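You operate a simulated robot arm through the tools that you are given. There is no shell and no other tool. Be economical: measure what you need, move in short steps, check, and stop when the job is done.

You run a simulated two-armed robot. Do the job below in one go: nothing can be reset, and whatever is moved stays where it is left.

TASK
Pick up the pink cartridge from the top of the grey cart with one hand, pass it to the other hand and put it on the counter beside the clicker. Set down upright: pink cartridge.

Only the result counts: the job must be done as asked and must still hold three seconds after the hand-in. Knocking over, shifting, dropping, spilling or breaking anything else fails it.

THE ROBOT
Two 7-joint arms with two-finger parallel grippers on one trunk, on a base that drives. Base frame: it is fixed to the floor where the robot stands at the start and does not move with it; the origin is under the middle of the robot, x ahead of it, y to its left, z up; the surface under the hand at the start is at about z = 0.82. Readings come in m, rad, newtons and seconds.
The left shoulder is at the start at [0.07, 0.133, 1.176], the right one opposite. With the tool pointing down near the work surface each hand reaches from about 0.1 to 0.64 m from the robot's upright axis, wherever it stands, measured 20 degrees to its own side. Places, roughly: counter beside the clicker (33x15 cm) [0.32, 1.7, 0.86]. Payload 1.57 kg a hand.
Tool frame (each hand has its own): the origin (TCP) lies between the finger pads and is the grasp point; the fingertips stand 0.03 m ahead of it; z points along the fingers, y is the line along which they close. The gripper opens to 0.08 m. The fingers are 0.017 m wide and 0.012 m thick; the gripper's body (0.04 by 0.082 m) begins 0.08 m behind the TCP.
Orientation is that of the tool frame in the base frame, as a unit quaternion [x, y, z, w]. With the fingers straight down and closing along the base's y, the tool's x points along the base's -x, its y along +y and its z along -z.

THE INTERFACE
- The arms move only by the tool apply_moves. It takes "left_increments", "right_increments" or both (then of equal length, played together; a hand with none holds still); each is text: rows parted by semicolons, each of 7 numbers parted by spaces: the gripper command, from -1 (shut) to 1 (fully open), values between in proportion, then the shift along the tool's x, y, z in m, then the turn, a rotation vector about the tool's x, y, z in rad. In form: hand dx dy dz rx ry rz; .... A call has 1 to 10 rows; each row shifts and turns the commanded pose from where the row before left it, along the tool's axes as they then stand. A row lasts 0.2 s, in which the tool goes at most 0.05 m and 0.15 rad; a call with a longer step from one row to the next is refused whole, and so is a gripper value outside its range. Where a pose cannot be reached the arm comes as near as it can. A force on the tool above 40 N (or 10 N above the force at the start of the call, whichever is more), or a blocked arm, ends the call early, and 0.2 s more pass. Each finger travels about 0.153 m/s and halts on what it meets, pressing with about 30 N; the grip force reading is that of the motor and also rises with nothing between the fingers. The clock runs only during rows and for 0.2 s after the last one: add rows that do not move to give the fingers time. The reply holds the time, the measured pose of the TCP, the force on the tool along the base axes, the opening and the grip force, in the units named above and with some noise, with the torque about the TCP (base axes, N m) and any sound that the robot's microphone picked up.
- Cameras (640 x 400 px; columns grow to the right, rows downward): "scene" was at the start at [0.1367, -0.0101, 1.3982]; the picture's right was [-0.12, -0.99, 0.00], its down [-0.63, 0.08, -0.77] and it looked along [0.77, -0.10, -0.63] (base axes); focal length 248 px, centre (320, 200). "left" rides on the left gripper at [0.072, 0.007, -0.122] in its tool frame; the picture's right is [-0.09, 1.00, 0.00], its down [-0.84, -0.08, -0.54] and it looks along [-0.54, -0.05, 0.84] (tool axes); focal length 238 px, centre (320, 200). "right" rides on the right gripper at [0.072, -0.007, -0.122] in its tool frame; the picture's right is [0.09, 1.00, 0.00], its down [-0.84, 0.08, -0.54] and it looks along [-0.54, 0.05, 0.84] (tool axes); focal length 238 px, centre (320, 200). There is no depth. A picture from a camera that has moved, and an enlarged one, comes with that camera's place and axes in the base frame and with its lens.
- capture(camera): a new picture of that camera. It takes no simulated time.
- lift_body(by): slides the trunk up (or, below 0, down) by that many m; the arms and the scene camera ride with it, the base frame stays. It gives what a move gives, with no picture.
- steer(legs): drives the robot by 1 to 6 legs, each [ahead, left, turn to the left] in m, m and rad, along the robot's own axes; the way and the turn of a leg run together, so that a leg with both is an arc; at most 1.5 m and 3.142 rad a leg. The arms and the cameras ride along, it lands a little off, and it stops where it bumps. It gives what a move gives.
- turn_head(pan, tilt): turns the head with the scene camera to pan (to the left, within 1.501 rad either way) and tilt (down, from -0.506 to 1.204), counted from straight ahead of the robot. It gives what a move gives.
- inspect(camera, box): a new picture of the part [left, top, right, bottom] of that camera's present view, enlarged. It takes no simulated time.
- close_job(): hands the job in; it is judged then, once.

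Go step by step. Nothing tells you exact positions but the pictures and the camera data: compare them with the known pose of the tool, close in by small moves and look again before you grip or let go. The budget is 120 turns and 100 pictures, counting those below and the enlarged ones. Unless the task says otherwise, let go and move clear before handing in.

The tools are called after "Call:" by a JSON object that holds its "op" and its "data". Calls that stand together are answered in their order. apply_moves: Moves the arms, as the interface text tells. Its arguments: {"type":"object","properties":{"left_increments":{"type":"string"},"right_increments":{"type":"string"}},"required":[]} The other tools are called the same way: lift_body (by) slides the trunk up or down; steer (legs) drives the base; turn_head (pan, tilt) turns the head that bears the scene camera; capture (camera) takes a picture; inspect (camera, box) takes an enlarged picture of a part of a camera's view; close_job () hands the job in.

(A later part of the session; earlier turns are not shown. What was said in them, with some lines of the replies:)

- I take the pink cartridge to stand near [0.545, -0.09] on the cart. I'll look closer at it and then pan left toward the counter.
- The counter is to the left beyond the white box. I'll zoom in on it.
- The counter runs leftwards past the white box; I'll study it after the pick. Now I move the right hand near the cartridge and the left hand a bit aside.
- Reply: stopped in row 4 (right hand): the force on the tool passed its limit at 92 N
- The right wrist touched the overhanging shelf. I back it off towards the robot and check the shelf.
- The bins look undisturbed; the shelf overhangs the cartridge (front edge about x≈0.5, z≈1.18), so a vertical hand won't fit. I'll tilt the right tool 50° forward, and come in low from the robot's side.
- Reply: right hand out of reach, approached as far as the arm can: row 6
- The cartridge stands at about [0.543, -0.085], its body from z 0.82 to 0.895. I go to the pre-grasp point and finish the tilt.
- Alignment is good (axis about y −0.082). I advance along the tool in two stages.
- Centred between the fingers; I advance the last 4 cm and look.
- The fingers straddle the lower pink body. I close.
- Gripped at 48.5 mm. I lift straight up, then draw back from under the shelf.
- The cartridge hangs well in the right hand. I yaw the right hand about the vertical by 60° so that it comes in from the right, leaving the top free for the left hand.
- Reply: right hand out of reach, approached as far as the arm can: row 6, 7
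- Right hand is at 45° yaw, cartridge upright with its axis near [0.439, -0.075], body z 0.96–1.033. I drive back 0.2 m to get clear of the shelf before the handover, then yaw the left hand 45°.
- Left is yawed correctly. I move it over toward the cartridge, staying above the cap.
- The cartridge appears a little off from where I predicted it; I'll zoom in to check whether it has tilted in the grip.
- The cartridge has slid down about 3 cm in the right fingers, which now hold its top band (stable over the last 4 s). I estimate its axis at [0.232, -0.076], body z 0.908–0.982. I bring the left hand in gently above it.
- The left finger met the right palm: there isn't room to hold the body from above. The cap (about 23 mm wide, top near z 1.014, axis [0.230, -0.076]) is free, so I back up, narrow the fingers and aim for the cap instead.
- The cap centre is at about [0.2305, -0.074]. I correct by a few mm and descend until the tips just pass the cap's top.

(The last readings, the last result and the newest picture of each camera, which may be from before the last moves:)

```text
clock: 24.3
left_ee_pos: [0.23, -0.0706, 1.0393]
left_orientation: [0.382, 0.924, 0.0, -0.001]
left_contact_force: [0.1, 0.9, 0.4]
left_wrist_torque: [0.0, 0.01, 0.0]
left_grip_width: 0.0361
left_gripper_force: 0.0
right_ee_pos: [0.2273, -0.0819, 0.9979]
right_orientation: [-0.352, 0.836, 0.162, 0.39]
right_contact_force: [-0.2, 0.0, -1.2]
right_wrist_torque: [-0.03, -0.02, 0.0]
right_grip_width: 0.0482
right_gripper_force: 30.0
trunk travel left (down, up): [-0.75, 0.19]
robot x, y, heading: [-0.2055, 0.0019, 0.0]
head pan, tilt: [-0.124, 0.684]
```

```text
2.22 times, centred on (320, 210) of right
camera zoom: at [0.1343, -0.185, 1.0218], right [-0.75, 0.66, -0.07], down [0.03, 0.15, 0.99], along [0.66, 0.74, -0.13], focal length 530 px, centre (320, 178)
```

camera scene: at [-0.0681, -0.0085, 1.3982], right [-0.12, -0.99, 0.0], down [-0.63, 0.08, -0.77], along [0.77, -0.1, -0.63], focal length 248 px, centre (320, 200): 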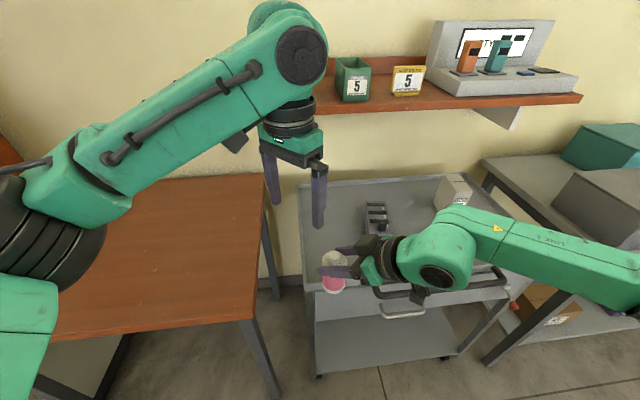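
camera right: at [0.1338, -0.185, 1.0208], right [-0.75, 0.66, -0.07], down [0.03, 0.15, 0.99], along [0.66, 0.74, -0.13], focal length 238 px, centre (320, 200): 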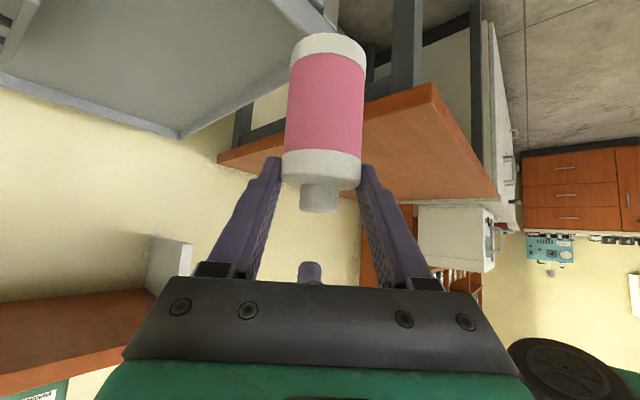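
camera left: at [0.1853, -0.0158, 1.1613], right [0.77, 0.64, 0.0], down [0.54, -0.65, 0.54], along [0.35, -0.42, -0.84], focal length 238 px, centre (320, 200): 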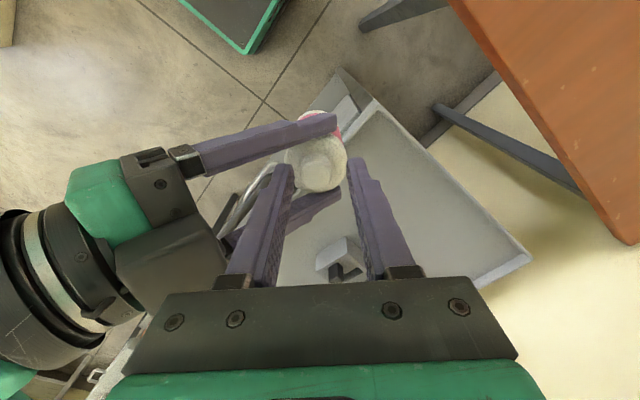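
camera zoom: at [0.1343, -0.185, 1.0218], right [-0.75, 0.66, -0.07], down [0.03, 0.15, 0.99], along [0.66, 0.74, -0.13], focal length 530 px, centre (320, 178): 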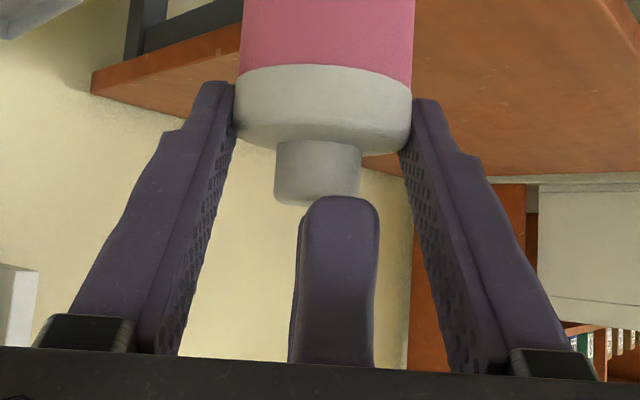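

The tips reach the cap's top. The left hand is about 4 mm off sideways; I correct that, descend 15 mm, and look.

Call:
{"op": "apply_moves", "data": {"left_increments": "-0.1 -0.0045 0 0 0 0 0;-0.1 0 0 0.008 0 0 0;-0.1 0 0 0.007 0 0 0;-0.1 0 0 0 0 0 0"}}

Call:
{"op": "inspect", "data": {"camera": "left", "box": [240, 90, 400, 290]}}

Call:
{"op": "inspect", "data": {"camera": "scene", "box": [280, 200, 400, 290]}}

Call:
{"op": "inspect", "data": {"camera": "right", "box": [240, 120, 400, 300]}}

```text
clock: 25.3
left_ee_pos: [0.2325, -0.0743, 1.0237]
left_orientation: [0.382, 0.924, -0.001, -0.001]
left_contact_force: [0.4, 0.4, 0.8]
left_wrist_torque: [-0.01, 0.0, 0.0]
left_grip_width: 0.036
left_gripper_force: 0.1
right_ee_pos: [0.2263, -0.0811, 0.9968]
right_orientation: [-0.351, 0.836, 0.162, 0.39]
right_contact_force: [-0.7, -0.4, -0.6]
right_wrist_torque: [0.02, 0.01, 0.0]
right_grip_width: 0.0485
right_gripper_force: 30.2
trunk travel left (down, up): [-0.75, 0.19]
robot x, y, heading: [-0.2056, 0.0024, 0.005]
head pan, tilt: [-0.124, 0.684]
```

```text
2.00 times, centred on (320, 190) of left
camera zoom: at [0.1871, -0.0202, 1.1468], right [0.77, 0.64, 0.0], down [0.54, -0.65, 0.54], along [0.35, -0.42, -0.84], focal length 477 px, centre (320, 220)
```

zoom: 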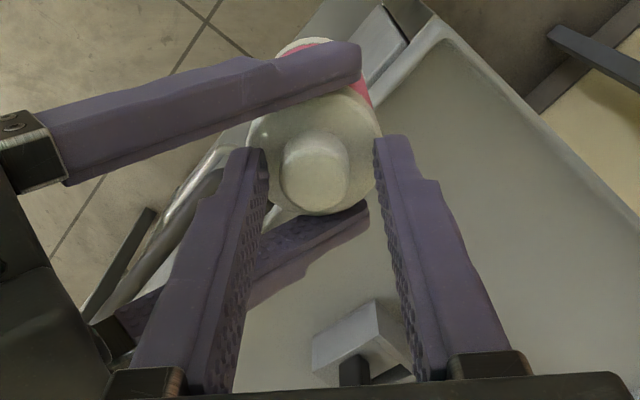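

```text
4.44 times, centred on (340, 245) of scene
camera zoom: at [-0.0679, -0.0101, 1.3982], right [-0.12, -0.99, 0.0], down [-0.63, 0.08, -0.77], along [0.77, -0.09, -0.63], focal length 1104 px, centre (231, 0)
```

zoom: 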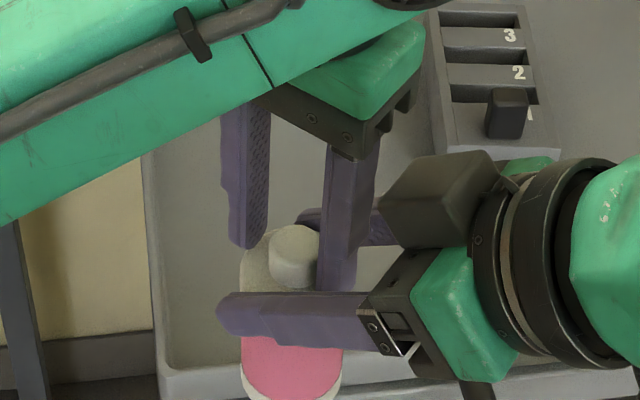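

```text
2.22 times, centred on (320, 210) of right
camera zoom: at [0.1343, -0.185, 1.0218], right [-0.75, 0.66, -0.07], down [0.03, 0.15, 0.99], along [0.66, 0.74, -0.13], focal length 530 px, centre (320, 178)
```

zoom: 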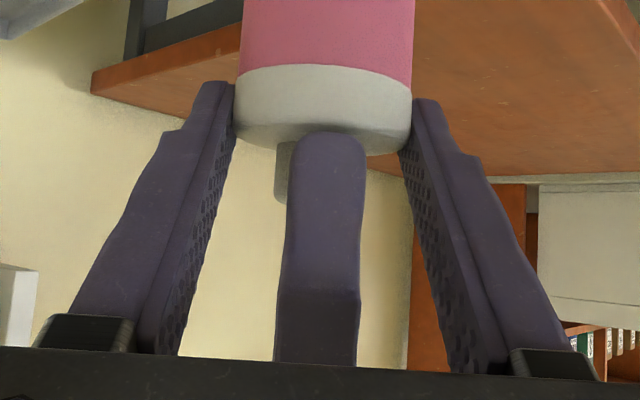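

The cap is between the left fingertips over nearly its whole height. I nudge 2 mm and close the left hand.

Call:
{"op": "apply_moves", "data": {"left_increments": "-0.1 -0.002 0 0 0 0 0;-0.3 0 0 0 0 0 0;-1 0 0 0 0 0 0;-1 0 0 0 0 0 0;-1 0 0 0 0 0 0"}}

Call:
{"op": "inspect", "data": {"camera": "left", "box": [240, 90, 400, 290]}}

Call:
{"op": "inspect", "data": {"camera": "right", "box": [240, 120, 400, 300]}}

```text
clock: 26.5
left_ee_pos: [0.2337, -0.0759, 1.0253]
left_orientation: [0.383, 0.924, -0.001, -0.001]
left_contact_force: [-17.3, -13.1, 6.1]
left_wrist_torque: [-0.51, 0.66, -0.02]
left_grip_width: 0.0224
left_gripper_force: 29.9
right_ee_pos: [0.2277, -0.0812, 0.9985]
right_orientation: [-0.352, 0.835, 0.162, 0.39]
right_contact_force: [17.0, 12.9, -7.1]
right_wrist_torque: [0.14, -0.15, -0.01]
right_grip_width: 0.0487
right_gripper_force: 29.8
trunk travel left (down, up): [-0.75, 0.19]
robot x, y, heading: [-0.2005, 0.001, 0.002]
head pan, tilt: [-0.124, 0.684]
```

```text
2.00 times, centred on (320, 190) of left
camera zoom: at [0.1885, -0.0216, 1.1473], right [0.77, 0.64, 0.0], down [0.54, -0.65, 0.54], along [0.34, -0.42, -0.84], focal length 477 px, centre (320, 220)
```

zoom: 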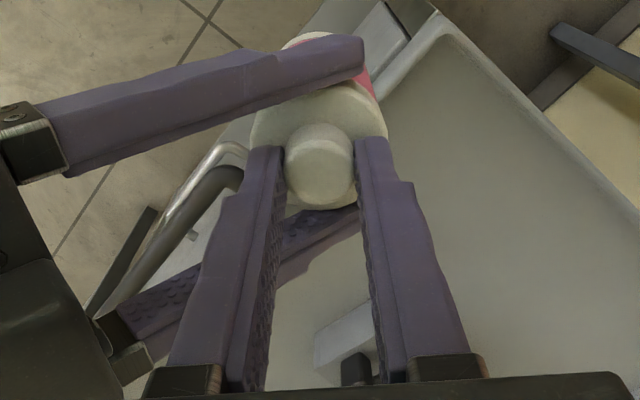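

```text
2.22 times, centred on (320, 210) of right
camera zoom: at [0.1346, -0.1848, 1.022], right [-0.75, 0.65, -0.08], down [0.03, 0.15, 0.99], along [0.66, 0.74, -0.13], focal length 530 px, centre (320, 178)
```

zoom: 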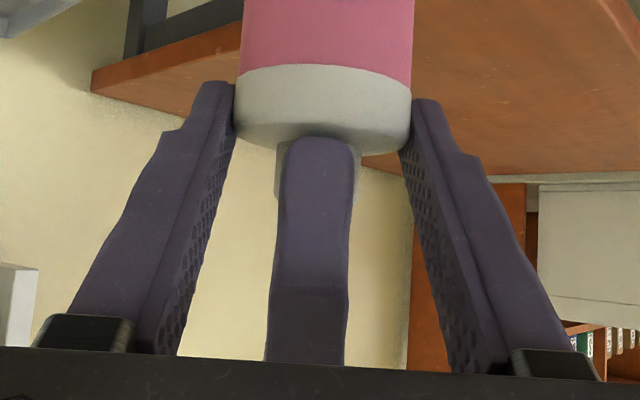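

Left holds the cap at 22.4 mm, with some side strain between the hands. I relieve it before releasing.

Call:
{"op": "apply_moves", "data": {"left_increments": "-1 0 -0.002 0 0 0 0;-1 0 0 0 0 0 0"}}

```text
clock: 27.1
left_ee_pos: [0.2328, -0.0761, 1.0237]
left_orientation: [0.381, 0.925, 0.0, -0.001]
left_contact_force: [-12.3, -8.3, 5.0]
left_wrist_torque: [-0.41, 0.55, 0.11]
left_grip_width: 0.0228
left_gripper_force: 30.2
right_ee_pos: [0.2272, -0.0827, 0.998]
right_orientation: [-0.351, 0.836, 0.161, 0.39]
right_contact_force: [12.3, 8.4, -4.8]
right_wrist_torque: [0.16, -0.2, -0.14]
right_grip_width: 0.0483
right_gripper_force: 29.6
trunk travel left (down, up): [-0.75, 0.19]
robot x, y, heading: [-0.2057, 0.0014, 0.002]
head pan, tilt: [-0.124, 0.684]
```

Call:
{"op": "apply_moves", "data": {"left_increments": "-1 0 -0.004 0.001 0 0 0;-1 0 0 0 0 0 0"}}

```text
clock: 27.7
left_ee_pos: [0.2315, -0.0778, 1.0241]
left_orientation: [0.379, 0.925, 0.003, 0.0]
left_contact_force: [12.5, 12.5, -2.2]
left_wrist_torque: [0.11, -0.05, 0.02]
left_grip_width: 0.0229
left_gripper_force: 29.5
right_ee_pos: [0.226, -0.082, 0.997]
right_orientation: [-0.352, 0.836, 0.161, 0.388]
right_contact_force: [-12.1, -12.1, 1.3]
right_wrist_torque: [0.28, -0.24, -0.05]
right_grip_width: 0.0481
right_gripper_force: 29.6
trunk travel left (down, up): [-0.75, 0.19]
robot x, y, heading: [-0.2087, -0.0032, -0.001]
head pan, tilt: [-0.124, 0.684]
```

Call:
{"op": "apply_moves", "data": {"left_increments": "-1 0 0.0018 0 0 0 0;-1 0 0 0 0 0 0"}}

```text
clock: 28.3
left_ee_pos: [0.2332, -0.0781, 1.0245]
left_orientation: [0.382, 0.924, 0.001, 0.0]
left_contact_force: [15.7, 14.2, -2.3]
left_wrist_torque: [0.26, -0.29, 0.0]
left_grip_width: 0.0227
left_gripper_force: 30.2
right_ee_pos: [0.2268, -0.0811, 0.9971]
right_orientation: [-0.353, 0.836, 0.163, 0.389]
right_contact_force: [-15.9, -13.6, 1.2]
right_wrist_torque: [0.1, -0.11, -0.01]
right_grip_width: 0.0485
right_gripper_force: 30.4
trunk travel left (down, up): [-0.75, 0.19]
robot x, y, heading: [-0.2045, -0.0042, -0.0]
head pan, tilt: [-0.124, 0.684]
```

Residual strain is only a couple of mm; the left grip is firm, so I open the right hand.

Call:
{"op": "apply_moves", "data": {"right_increments": "0.3 0 0 0 0 0 0;0.6 0 0 0 0 0 0;1 0 0 0 0 0 0;1 0 0 0 0 0 0"}}

Call:
{"op": "inspect", "data": {"camera": "scene", "box": [280, 200, 400, 290]}}

Call:
{"op": "capture", "data": {"camera": "right"}}

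```text
clock: 29.3
left_ee_pos: [0.231, -0.0783, 1.0225]
left_orientation: [0.382, 0.924, 0.0, -0.002]
left_contact_force: [-0.9, 0.6, -0.3]
left_wrist_torque: [0.03, 0.01, -0.04]
left_grip_width: 0.0226
left_gripper_force: 30.0
right_ee_pos: [0.2256, -0.0816, 0.9973]
right_orientation: [-0.352, 0.836, 0.161, 0.389]
right_contact_force: [-0.1, 0.2, 0.0]
right_wrist_torque: [-0.03, 0.0, 0.01]
right_grip_width: 0.0802
right_gripper_force: 0.1
trunk travel left (down, up): [-0.75, 0.19]
robot x, y, heading: [-0.2048, -0.001, 0.006]
head pan, tilt: [-0.124, 0.684]
```

```text
4.44 times, centred on (340, 245) of scene
camera zoom: at [-0.0679, -0.0099, 1.3982], right [-0.12, -0.99, 0.0], down [-0.63, 0.08, -0.77], along [0.77, -0.09, -0.63], focal length 1104 px, centre (231, 0)
```

zoom: 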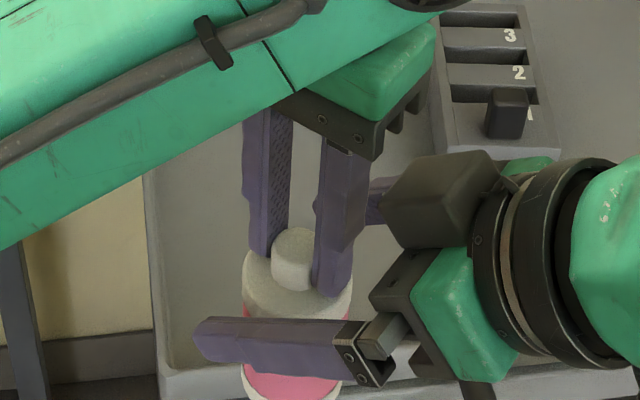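

```text
55 pictures are left
camera right: at [0.1344, -0.1849, 1.0218], right [-0.75, 0.66, -0.07], down [0.03, 0.15, 0.99], along [0.66, 0.74, -0.13], focal length 238 px, centre (320, 200)
```

right: 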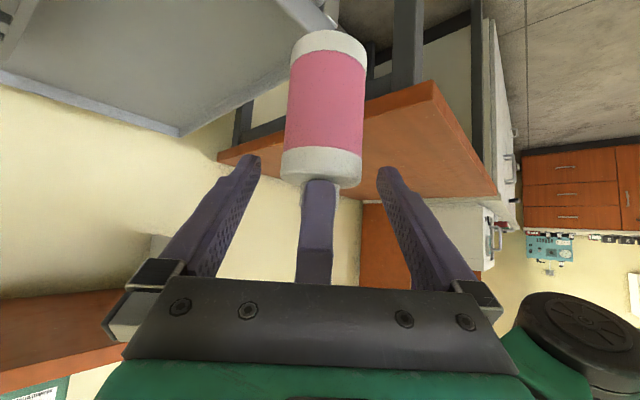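

The left hand alone holds it, upright. I withdraw the right hand along its own axis.

Call:
{"op": "apply_moves", "data": {"right_increments": "1 0 0 -0.02 0 0 0;1 0 0 -0.03 0 0 0;1 0 0 -0.03 0 0 0;1 0 0 -0.03 0 0 0;1 0 0 0 0 0 0"}}

Call:
{"op": "capture", "data": {"camera": "scene"}}

Call:
{"op": "capture", "data": {"camera": "right"}}

```text
clock: 30.5
left_ee_pos: [0.2326, -0.0779, 1.0244]
left_orientation: [0.382, 0.924, 0.0, -0.002]
left_contact_force: [0.0, 0.0, -0.3]
left_wrist_torque: [0.0, -0.04, -0.01]
left_grip_width: 0.0222
left_gripper_force: 29.8
right_ee_pos: [0.1698, -0.0956, 1.0587]
right_orientation: [-0.35, 0.837, 0.16, 0.39]
right_contact_force: [0.1, 0.7, 0.1]
right_wrist_torque: [-0.01, -0.02, 0.0]
right_grip_width: 0.0801
right_gripper_force: 0.1
right hand out of reach, approached as far as the arm can: row 1, 2, 3, 4
trunk travel left (down, up): [-0.75, 0.19]
robot x, y, heading: [-0.2044, 0.003, 0.001]
head pan, tilt: [-0.124, 0.684]
```

```text
54 pictures are left
camera scene: at [-0.0674, -0.01, 1.3981], right [-0.12, -0.99, 0.0], down [-0.63, 0.08, -0.77], along [0.77, -0.09, -0.63], focal length 248 px, centre (320, 200)
```

scene: 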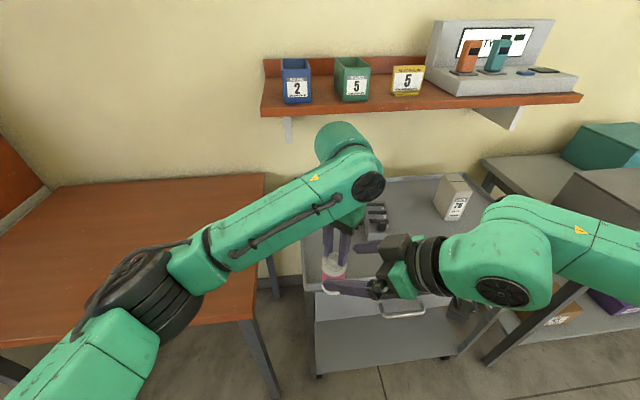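

```text
53 pictures are left
camera right: at [0.0762, -0.1985, 1.0825], right [-0.75, 0.66, -0.07], down [0.03, 0.15, 0.99], along [0.66, 0.74, -0.13], focal length 238 px, centre (320, 200)
```

right: 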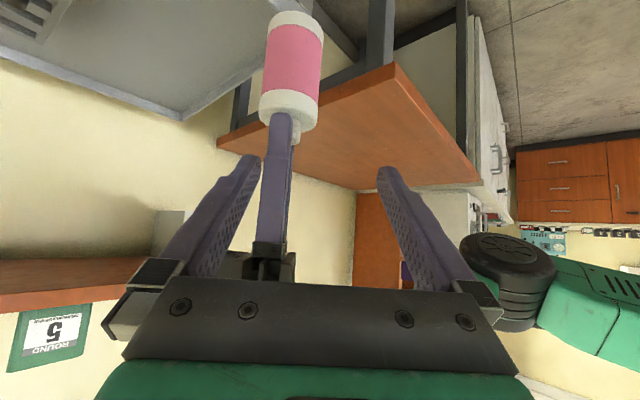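

The transfer is done. I move the left hand forward-left, out from between the right fingers.

Call:
{"op": "apply_moves", "data": {"left_increments": "-1 0 0.02 0 0 0 0;-1 0 0.03 0 0 0 0;-1 0 0.03 0 0 0 0;-1 0.02 0.02 0 0 0 0;-1 0.025 0.02 -0.01 0 0 0;-1 0.025 0.02 -0.01 0 0 0;-1 0.02 0.015 -0.01 0 0 0;-1 0 0 0 0 0 0"}}

Call:
{"op": "capture", "data": {"camera": "scene"}}

```text
clock: 32.3
left_ee_pos: [0.2778, 0.0965, 1.0537]
left_orientation: [0.381, 0.924, 0.0, -0.001]
left_contact_force: [0.3, 0.1, 0.5]
left_wrist_torque: [0.0, 0.01, 0.02]
left_grip_width: 0.0218
left_gripper_force: 29.5
right_ee_pos: [0.169, -0.0968, 1.0584]
right_orientation: [-0.349, 0.837, 0.16, 0.39]
right_contact_force: [0.1, 0.2, -0.7]
right_wrist_torque: [0.04, -0.01, 0.02]
right_grip_width: 0.0799
right_gripper_force: 0.0
trunk travel left (down, up): [-0.75, 0.19]
robot x, y, heading: [-0.2019, -0.0005, -0.003]
head pan, tilt: [-0.124, 0.684]
```

```text
52 pictures are left
camera scene: at [-0.0676, -0.0105, 1.3981], right [-0.12, -0.99, 0.0], down [-0.63, 0.08, -0.77], along [0.77, -0.09, -0.63], focal length 248 px, centre (320, 200)
```

scene: 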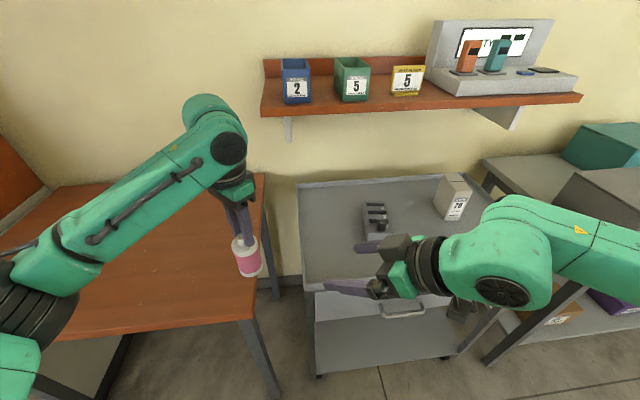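

Left holds it firmly. I draw the left hand in closer, back up a bit, then travel left along the room, and look before reaching the counter.

Call:
{"op": "apply_moves", "data": {"left_increments": "-1 0.02 -0.008 0 0 0 0;-1 0.03 -0.014 0 0 0 0;-1 0.03 -0.014 0 0 0 0;-1 0.03 -0.014 0 0 0 0;-1 0.015 -0.006 0 0 0 0;-1 0 0 0 0 0 0"}}

Call:
{"op": "steer", "data": {"legs": [[-0.12, 0, 0], [0, 0.7, 0]]}}

Call:
{"op": "turn_head", "data": {"pan": 0.7, "tilt": 0.55}}

Call:
{"op": "capture", "data": {"camera": "scene"}}

```text
clock: 33.7
left_ee_pos: [0.1483, 0.1441, 1.0541]
left_orientation: [0.381, 0.924, -0.001, -0.002]
left_contact_force: [0.3, -0.1, -1.6]
left_wrist_torque: [0.02, -0.01, 0.03]
left_grip_width: 0.022
left_gripper_force: 30.3
right_ee_pos: [0.1701, -0.0961, 1.058]
right_orientation: [-0.35, 0.836, 0.161, 0.39]
right_contact_force: [-0.1, 0.5, 0.3]
right_wrist_torque: [0.03, 0.04, 0.03]
right_grip_width: 0.0802
right_gripper_force: 0.2
trunk travel left (down, up): [-0.75, 0.19]
robot x, y, heading: [-0.2055, -0.0024, -0.0]
head pan, tilt: [-0.124, 0.684]
```

```text
clock: 38.5
left_ee_pos: [0.0277, 0.8704, 1.0537]
left_orientation: [0.38, 0.925, -0.001, 0.0]
left_contact_force: [-0.1, 0.1, -0.9]
left_wrist_torque: [-0.01, 0.04, 0.02]
left_grip_width: 0.0222
left_gripper_force: 29.9
right_ee_pos: [0.049, 0.6305, 1.0589]
right_orientation: [-0.351, 0.836, 0.161, 0.39]
right_contact_force: [0.5, 0.2, 0.3]
right_wrist_torque: [0.01, 0.03, 0.01]
right_grip_width: 0.0798
right_gripper_force: 0.1
trunk travel left (down, up): [-0.75, 0.19]
robot x, y, heading: [-0.3243, 0.7224, 0.007]
head pan, tilt: [-0.124, 0.684]
```

```text
clock: 39.7
left_ee_pos: [0.0271, 0.8716, 1.0555]
left_orientation: [0.381, 0.925, -0.001, -0.002]
left_contact_force: [-0.9, 0.3, -1.6]
left_wrist_torque: [0.0, -0.02, 0.02]
left_grip_width: 0.022
left_gripper_force: 30.0
right_ee_pos: [0.0502, 0.6326, 1.0574]
right_orientation: [-0.352, 0.836, 0.16, 0.389]
right_contact_force: [-0.5, 0.5, -0.5]
right_wrist_torque: [0.01, 0.02, 0.02]
right_grip_width: 0.08
right_gripper_force: 0.2
trunk travel left (down, up): [-0.75, 0.19]
robot x, y, heading: [-0.3227, 0.722, 0.005]
head pan, tilt: [0.7, 0.55]
```

```text
51 pictures are left
camera scene: at [-0.2039, 0.7847, 1.41], right [0.65, -0.76, 0.0], down [-0.4, -0.34, -0.85], along [0.65, 0.55, -0.52], focal length 248 px, centre (320, 200)
```

scene: 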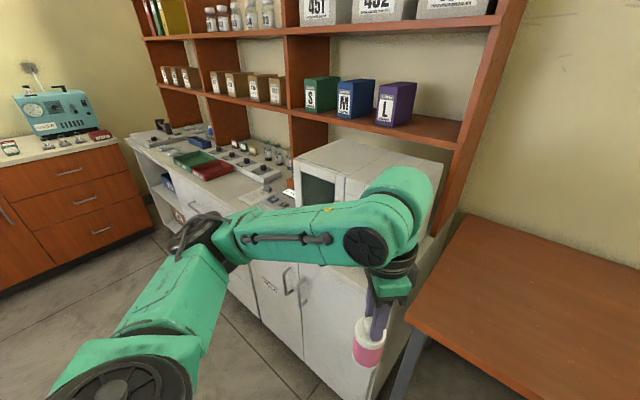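

The way along the counter is clear. I continue left and look at the counter.

Call:
{"op": "steer", "data": {"legs": [[0, 0.75, 0]]}}

Call:
{"op": "turn_head", "data": {"pan": 0.1, "tilt": 0.6}}

Call:
{"op": "capture", "data": {"camera": "scene"}}

```text
clock: 43.8
left_ee_pos: [0.0177, 1.633, 1.0547]
left_orientation: [0.376, 0.927, 0.0, -0.001]
left_contact_force: [-0.1, 0.3, -1.4]
left_wrist_torque: [0.01, -0.01, -0.01]
left_grip_width: 0.0222
left_gripper_force: 30.3
right_ee_pos: [0.0432, 1.3927, 1.059]
right_orientation: [-0.356, 0.834, 0.163, 0.389]
right_contact_force: [0.9, -0.5, 0.9]
right_wrist_torque: [-0.03, -0.03, -0.02]
right_grip_width: 0.0799
right_gripper_force: 0.0
trunk travel left (down, up): [-0.75, 0.19]
robot x, y, heading: [-0.3304, 1.4872, 0.014]
head pan, tilt: [0.7, 0.55]
```

```text
clock: 44.8
left_ee_pos: [0.019, 1.6328, 1.0552]
left_orientation: [0.375, 0.927, 0.0, -0.001]
left_contact_force: [0.0, 0.8, 0.1]
left_wrist_torque: [0.01, 0.01, 0.01]
left_grip_width: 0.0222
left_gripper_force: 29.6
right_ee_pos: [0.0436, 1.3932, 1.0577]
right_orientation: [-0.356, 0.834, 0.163, 0.389]
right_contact_force: [-0.4, 0.4, -0.3]
right_wrist_torque: [0.01, -0.03, 0.02]
right_grip_width: 0.0801
right_gripper_force: 0.1
trunk travel left (down, up): [-0.75, 0.19]
robot x, y, heading: [-0.3302, 1.4843, 0.013]
head pan, tilt: [0.099, 0.6]
```

```text
50 pictures are left
camera scene: at [-0.1923, 1.4959, 1.4055], right [0.12, -0.99, 0.0], down [-0.56, -0.07, -0.82], along [0.82, 0.1, -0.57], focal length 248 px, centre (320, 200)
```

scene: 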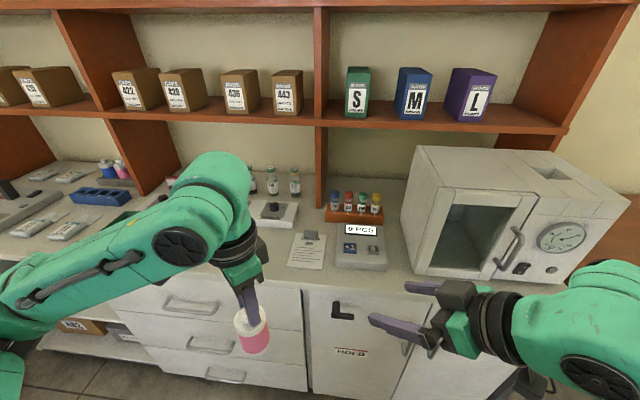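

I see the counter in front: a white box with a black button, a paper sheet, a pieces display, and a vial rack. I zoom in to identify the clicker.

Call:
{"op": "inspect", "data": {"camera": "scene", "box": [230, 150, 410, 290]}}

Call:
{"op": "inspect", "data": {"camera": "scene", "box": [0, 140, 180, 290]}}

Call:
{"op": "capture", "data": {"camera": "left"}}

```text
2.86 times, centred on (320, 220) of scene
camera zoom: at [-0.1923, 1.4959, 1.4055], right [0.12, -0.99, 0.0], down [-0.56, -0.07, -0.82], along [0.82, 0.1, -0.57], focal length 710 px, centre (320, 143)
```

zoom: 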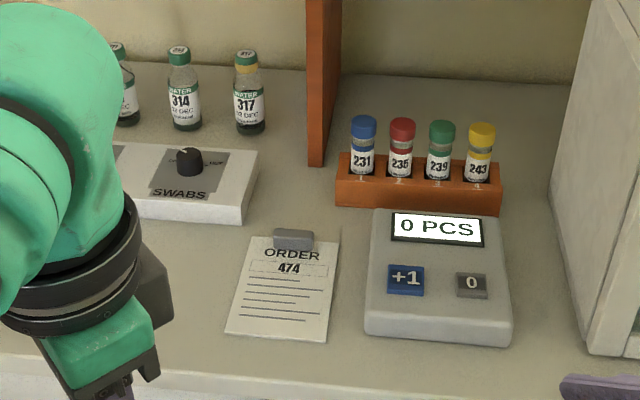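

```text
2.67 times, centred on (90, 215) of scene
camera zoom: at [-0.1923, 1.4959, 1.4055], right [0.12, -0.99, 0.0], down [-0.56, -0.07, -0.82], along [0.82, 0.1, -0.57], focal length 663 px, centre (933, 160)
```

zoom: 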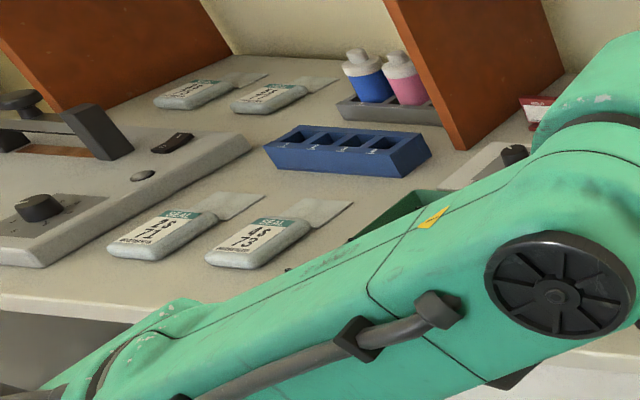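

```text
47 pictures are left
camera left: at [-0.0278, 1.6868, 1.177], right [0.76, 0.65, 0.0], down [0.55, -0.64, 0.54], along [0.35, -0.41, -0.84], focal length 238 px, centre (320, 200)
```

left: 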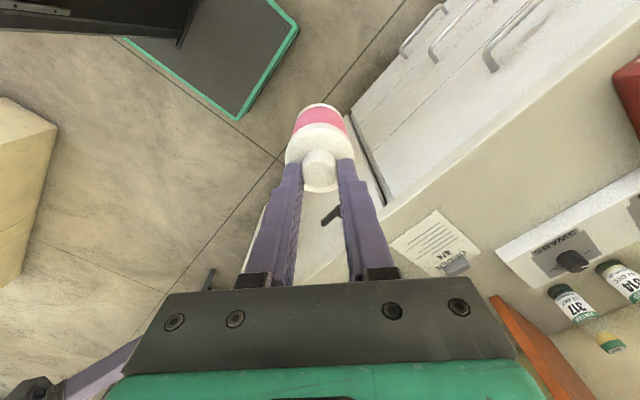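

The clicker is the "+1 / 0 PCS" counter near [0.34, 1.44]; the free spot beside it, left of the order sheet and in front of the swabs box, is around [0.325, 1.70]. I drive a bit closer.

Call:
{"op": "steer", "data": {"legs": [[0, 0.1, -0.013], [0.16, 0, 0]]}}

Call:
{"op": "capture", "data": {"camera": "scene"}}

Call:
{"op": "capture", "data": {"camera": "left"}}

```text
clock: 46.9
left_ee_pos: [0.1767, 1.7286, 1.0546]
left_orientation: [0.383, 0.924, 0.001, 0.0]
left_contact_force: [0.1, -0.1, -1.2]
left_wrist_torque: [-0.03, 0.03, 0.02]
left_grip_width: 0.022
left_gripper_force: 30.0
right_ee_pos: [0.198, 1.4894, 1.0584]
right_orientation: [-0.35, 0.837, 0.159, 0.391]
right_contact_force: [-0.8, -0.6, -0.1]
right_wrist_torque: [0.0, -0.02, -0.02]
right_grip_width: 0.0801
right_gripper_force: 0.1
trunk travel left (down, up): [-0.75, 0.19]
robot x, y, heading: [-0.1733, 1.5844, 0.0]
head pan, tilt: [0.099, 0.6]
```

```text
46 pictures are left
camera scene: at [-0.0366, 1.5951, 1.4058], right [0.1, -1.0, 0.0], down [-0.56, -0.06, -0.83], along [0.82, 0.08, -0.56], focal length 248 px, centre (320, 200)
```

scene: 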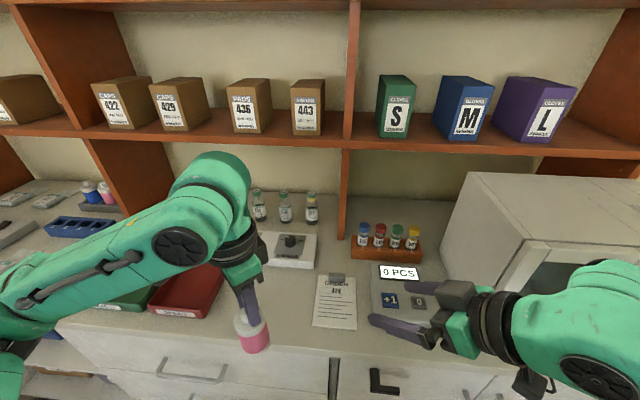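

```text
45 pictures are left
camera left: at [0.1313, 1.7834, 1.1776], right [0.77, 0.64, 0.0], down [0.54, -0.65, 0.54], along [0.35, -0.42, -0.84], focal length 238 px, centre (320, 200)
```

left: 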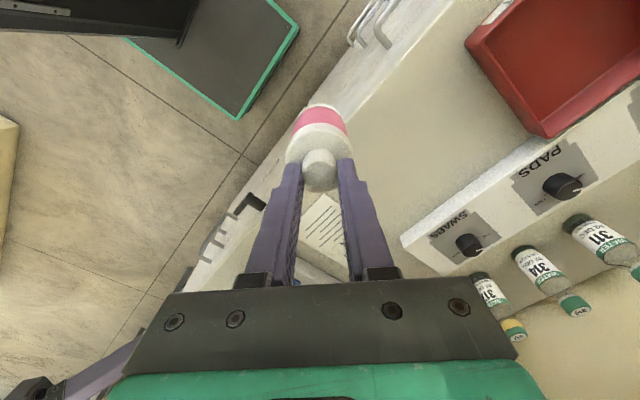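

Everything around the spot is clear (tray beyond y 1.88, sheet up to y 1.645, swabs box behind x 0.42). I move the cartridge over [0.325, 1.712].

Call:
{"op": "apply_moves", "data": {"left_increments": "-1 -0.015 0.012 0 0 0 0;-1 -0.029 0.023 0 0 0 0;-1 -0.029 0.023 0 0 0 0;-1 -0.029 0.023 0 0 0 0;-1 -0.015 0.012 0 0 0 0;-1 0 0 0 0 0 0"}}

Call:
{"op": "capture", "data": {"camera": "scene"}}

Call:
{"op": "capture", "data": {"camera": "left"}}

Call:
{"op": "capture", "data": {"camera": "right"}}

```text
clock: 48.3
left_ee_pos: [0.3275, 1.7166, 1.0535]
left_orientation: [0.383, 0.924, 0.0, -0.001]
left_contact_force: [0.4, -0.4, -1.2]
left_wrist_torque: [-0.01, 0.0, 0.0]
left_grip_width: 0.0218
left_gripper_force: 30.5
right_ee_pos: [0.1998, 1.4897, 1.059]
right_orientation: [-0.349, 0.837, 0.159, 0.389]
right_contact_force: [-0.3, 0.3, -0.1]
right_wrist_torque: [0.03, 0.04, -0.01]
right_grip_width: 0.0798
right_gripper_force: 0.0
trunk travel left (down, up): [-0.75, 0.19]
robot x, y, heading: [-0.1738, 1.5833, -0.003]
head pan, tilt: [0.099, 0.6]
```

```text
44 pictures are left
camera scene: at [-0.0345, 1.5959, 1.4055], right [0.1, -1.0, 0.0], down [-0.56, -0.06, -0.83], along [0.82, 0.08, -0.56], focal length 248 px, centre (320, 200)
```

scene: 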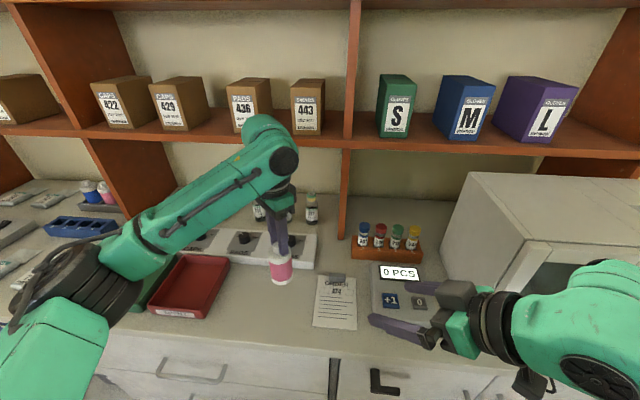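

```text
43 pictures are left
camera left: at [0.2817, 1.7707, 1.1765], right [0.77, 0.64, 0.0], down [0.54, -0.65, 0.54], along [0.34, -0.42, -0.84], focal length 238 px, centre (320, 200)
```

left: 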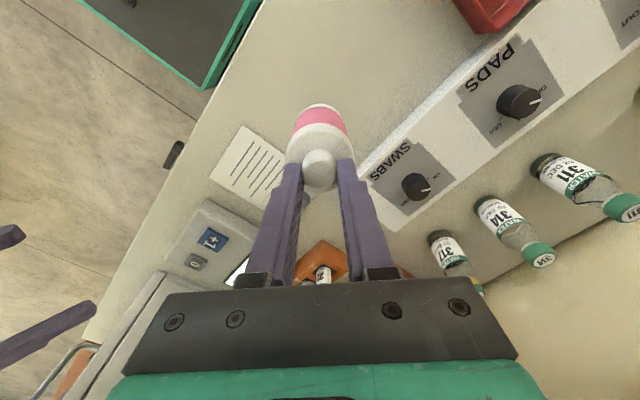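

```text
42 pictures are left
camera right: at [0.1061, 1.3875, 1.0827], right [-0.75, 0.66, -0.08], down [0.03, 0.15, 0.99], along [0.66, 0.74, -0.13], focal length 238 px, centre (320, 200)
```

right: 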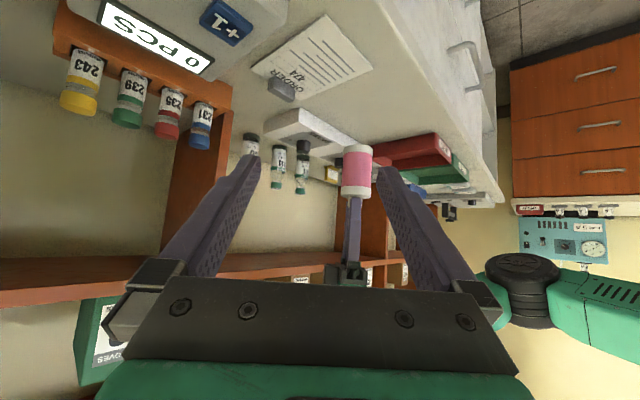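

The cartridge hangs over the free spot. I descend most of the way, then feel for the counter in small steps.

Call:
{"op": "apply_moves", "data": {"left_increments": "-1 0 0 0.015 0 0 0;-1 0 0 0.02 0 0 0;-1 0 0 0.02 0 0 0;-1 0 0 0.01 0 0 0;-1 0 0 0 0 0 0"}}

Call:
{"op": "inspect", "data": {"camera": "right", "box": [280, 60, 440, 200]}}

Call:
{"op": "inspect", "data": {"camera": "scene", "box": [220, 220, 380, 340]}}

```text
clock: 49.5
left_ee_pos: [0.3271, 1.7142, 0.9905]
left_orientation: [0.382, 0.924, 0.0, -0.001]
left_contact_force: [0.3, 0.0, -1.3]
left_wrist_torque: [0.01, 0.03, 0.03]
left_grip_width: 0.0221
left_gripper_force: 29.7
right_ee_pos: [0.1994, 1.4896, 1.0587]
right_orientation: [-0.349, 0.837, 0.159, 0.39]
right_contact_force: [-0.2, 0.7, -0.1]
right_wrist_torque: [0.03, 0.01, 0.0]
right_grip_width: 0.0802
right_gripper_force: 0.1
trunk travel left (down, up): [-0.75, 0.19]
robot x, y, heading: [-0.1771, 1.5868, -0.001]
head pan, tilt: [0.099, 0.6]
```

```text
2.86 times, centred on (360, 130) of right
camera zoom: at [0.1064, 1.3873, 1.0826], right [-0.75, 0.66, -0.08], down [0.03, 0.15, 0.99], along [0.66, 0.74, -0.13], focal length 681 px, centre (206, 400)
```

zoom: 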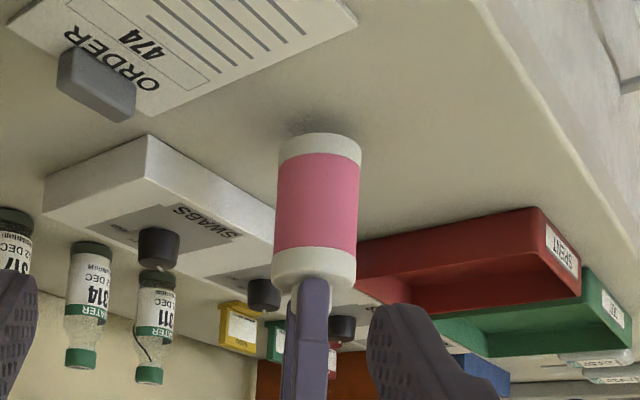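

```text
3.33 times, centred on (300, 280) of scene
camera zoom: at [-0.0342, 1.5956, 1.4055], right [0.1, -1.0, 0.0], down [-0.56, -0.06, -0.82], along [0.82, 0.08, -0.57], focal length 828 px, centre (387, -67)
```

zoom: 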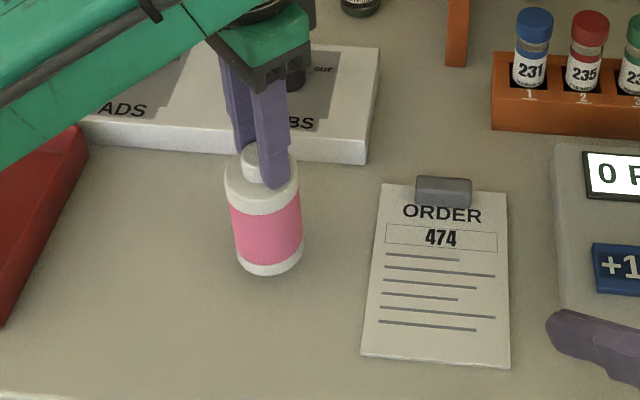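

It's close above the counter. I go down in small steps until contact.

Call:
{"op": "apply_moves", "data": {"left_increments": "-1 0 0 0.006 0 0 0;-1 0 0 0.006 0 0 0;-1 0 0 0.002 0 0 0;-1 0 0 0 0 0 0"}}

```text
clock: 50.5
left_ee_pos: [0.3272, 1.7126, 0.9753]
left_orientation: [0.382, 0.924, 0.0, -0.001]
left_contact_force: [0.3, 1.6, 0.7]
left_wrist_torque: [0.05, 0.01, 0.05]
left_grip_width: 0.0218
left_gripper_force: 30.0
right_ee_pos: [0.1987, 1.4897, 1.0592]
right_orientation: [-0.348, 0.837, 0.159, 0.39]
right_contact_force: [0.6, 0.3, 0.3]
right_wrist_torque: [0.04, 0.02, -0.01]
right_grip_width: 0.08
right_gripper_force: 0.1
trunk travel left (down, up): [-0.75, 0.19]
robot x, y, heading: [-0.1718, 1.5894, -0.001]
head pan, tilt: [0.099, 0.6]
```

Call:
{"op": "apply_moves", "data": {"left_increments": "-1 0 0 0.0015 0 0 0;-1 0 0 0 0 0 0"}}

Call:
{"op": "inspect", "data": {"camera": "right", "box": [280, 60, 440, 200]}}

```text
clock: 51.1
left_ee_pos: [0.3265, 1.7126, 0.9749]
left_orientation: [0.382, 0.924, 0.0, 0.0]
left_contact_force: [3.3, 0.4, 13.7]
left_wrist_torque: [0.19, -0.02, -0.05]
left_grip_width: 0.0223
left_gripper_force: 30.2
right_ee_pos: [0.1983, 1.4895, 1.0591]
right_orientation: [-0.35, 0.836, 0.16, 0.39]
right_contact_force: [0.3, -0.4, -0.4]
right_wrist_torque: [-0.02, 0.0, -0.01]
right_grip_width: 0.0802
right_gripper_force: 0.0
trunk travel left (down, up): [-0.75, 0.19]
robot x, y, heading: [-0.1742, 1.586, -0.003]
head pan, tilt: [0.099, 0.6]
```

```text
2.86 times, centred on (360, 130) of right
camera zoom: at [0.1052, 1.3869, 1.0831], right [-0.75, 0.66, -0.08], down [0.03, 0.15, 0.99], along [0.66, 0.74, -0.13], focal length 681 px, centre (206, 400)
```

zoom: 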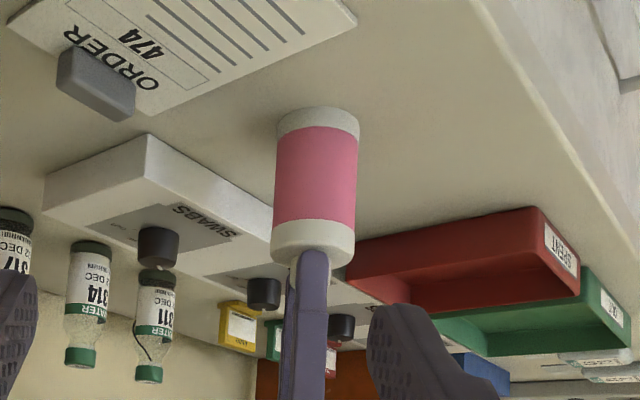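

It rests on the counter (14 N). I ease up 1 mm, open slowly and check.

Call:
{"op": "apply_moves", "data": {"left_increments": "-1 0 0 -0.001 0 0 0;-0.3 0 0 0 0 0 0;0 0 0 0 0 0 0;0.2 0 0 0 0 0 0;0.2 0 0 0 0 0 0"}}

Call:
{"op": "inspect", "data": {"camera": "right", "box": [280, 60, 440, 200]}}

Call:
{"op": "inspect", "data": {"camera": "left", "box": [240, 80, 400, 290]}}

```text
clock: 52.3
left_ee_pos: [0.3273, 1.7132, 0.9746]
left_orientation: [0.382, 0.924, -0.001, -0.001]
left_contact_force: [-0.7, 0.0, 0.4]
left_wrist_torque: [-0.05, 0.02, 0.01]
left_grip_width: 0.048
left_gripper_force: 0.1
right_ee_pos: [0.1989, 1.4902, 1.0585]
right_orientation: [-0.349, 0.837, 0.159, 0.391]
right_contact_force: [-0.4, -0.3, 0.0]
right_wrist_torque: [0.01, -0.01, 0.01]
right_grip_width: 0.0801
right_gripper_force: 0.1
trunk travel left (down, up): [-0.75, 0.19]
robot x, y, heading: [-0.1744, 1.5888, 0.001]
head pan, tilt: [0.099, 0.6]
```

```text
2.86 times, centred on (360, 130) of right
camera zoom: at [0.1062, 1.3872, 1.0826], right [-0.75, 0.66, -0.08], down [0.03, 0.15, 0.99], along [0.66, 0.74, -0.13], focal length 681 px, centre (206, 400)
```

zoom: 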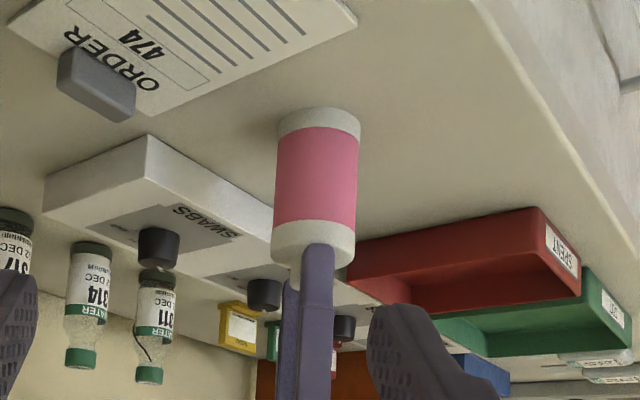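

```text
1.90 times, centred on (320, 185) of left
camera zoom: at [0.2817, 1.7677, 1.0969], right [0.77, 0.64, 0.0], down [0.54, -0.65, 0.54], along [0.34, -0.42, -0.84], focal length 454 px, centre (320, 229)
```

zoom: 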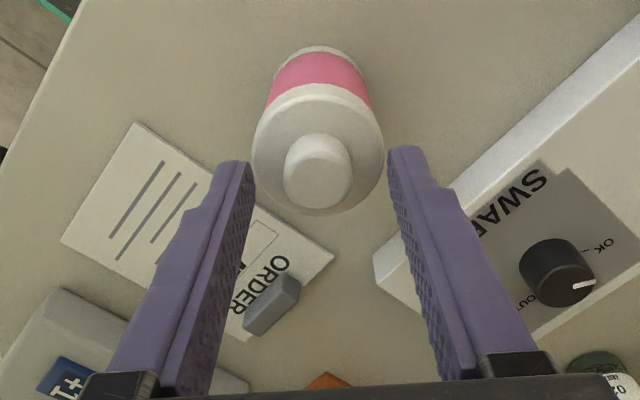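

The cartridge stands free and upright. I raise the left hand straight up and check.

Call:
{"op": "apply_moves", "data": {"left_increments": "0.2 0 0 -0.015 0 0 0;0.2 0 0 -0.025 0 0 0;0.2 0 0 -0.03 0 0 0;0.2 0 0 -0.03 0 0 0;0.2 0.02 -0.02 0 0 0 0;0.2 0.03 -0.03 0 0 0 0;0.2 0.03 -0.03 0 0 0 0;0.2 0 0 0 0 0 0"}}

Call:
{"op": "capture", "data": {"camera": "scene"}}

Call:
{"op": "inspect", "data": {"camera": "scene", "box": [220, 200, 420, 340]}}

```text
clock: 54.1
left_ee_pos: [0.2157, 1.7105, 1.0714]
left_orientation: [0.383, 0.924, 0.0, -0.002]
left_contact_force: [-0.4, 0.3, 0.3]
left_wrist_torque: [0.01, 0.02, 0.01]
left_grip_width: 0.0483
left_gripper_force: 0.1
right_ee_pos: [0.2002, 1.4893, 1.0579]
right_orientation: [-0.349, 0.838, 0.159, 0.389]
right_contact_force: [-0.5, 0.1, 0.0]
right_wrist_torque: [-0.02, 0.01, 0.02]
right_grip_width: 0.08
right_gripper_force: 0.1
trunk travel left (down, up): [-0.75, 0.19]
robot x, y, heading: [-0.1705, 1.5885, 0.001]
head pan, tilt: [0.099, 0.6]
```

```text
36 pictures are left
camera scene: at [-0.0334, 1.5953, 1.4054], right [0.1, -1.0, 0.0], down [-0.56, -0.06, -0.82], along [0.82, 0.08, -0.57], focal length 248 px, centre (320, 200)
```

scene: 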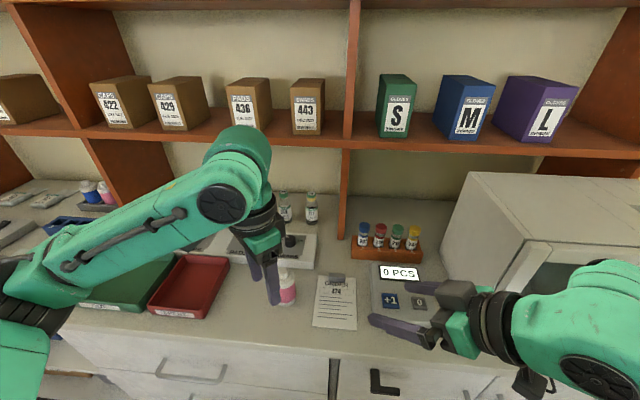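

```text
2.86 times, centred on (320, 270) of scene
camera zoom: at [-0.0334, 1.5953, 1.4054], right [0.1, -1.0, 0.0], down [-0.56, -0.06, -0.82], along [0.82, 0.08, -0.57], focal length 710 px, centre (320, 0)
```

zoom: 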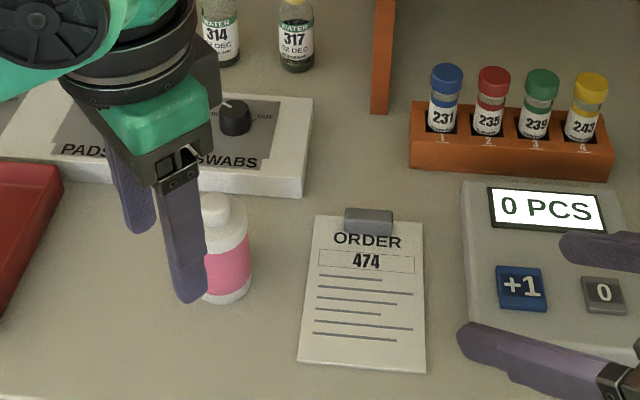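

The cartridge stands upright on the counter at about [0.327, 1.713], nothing else was moved here, and both hands are clear. I hand in.

Call:
{"op": "close_job", "data": {}}

```text
The job is handed in.
```

I picked the pink cartridge off the cart with the right hand, passed it to the left, and set it upright on the counter. It stands on the free spot on the clicker's side, with the order sheet between them, and both hands are clear.

Early on, the right arm bumped the wall shelf above the cart (92 N). In the pictures afterwards the bins and everything else on the shelf looked unmoved.
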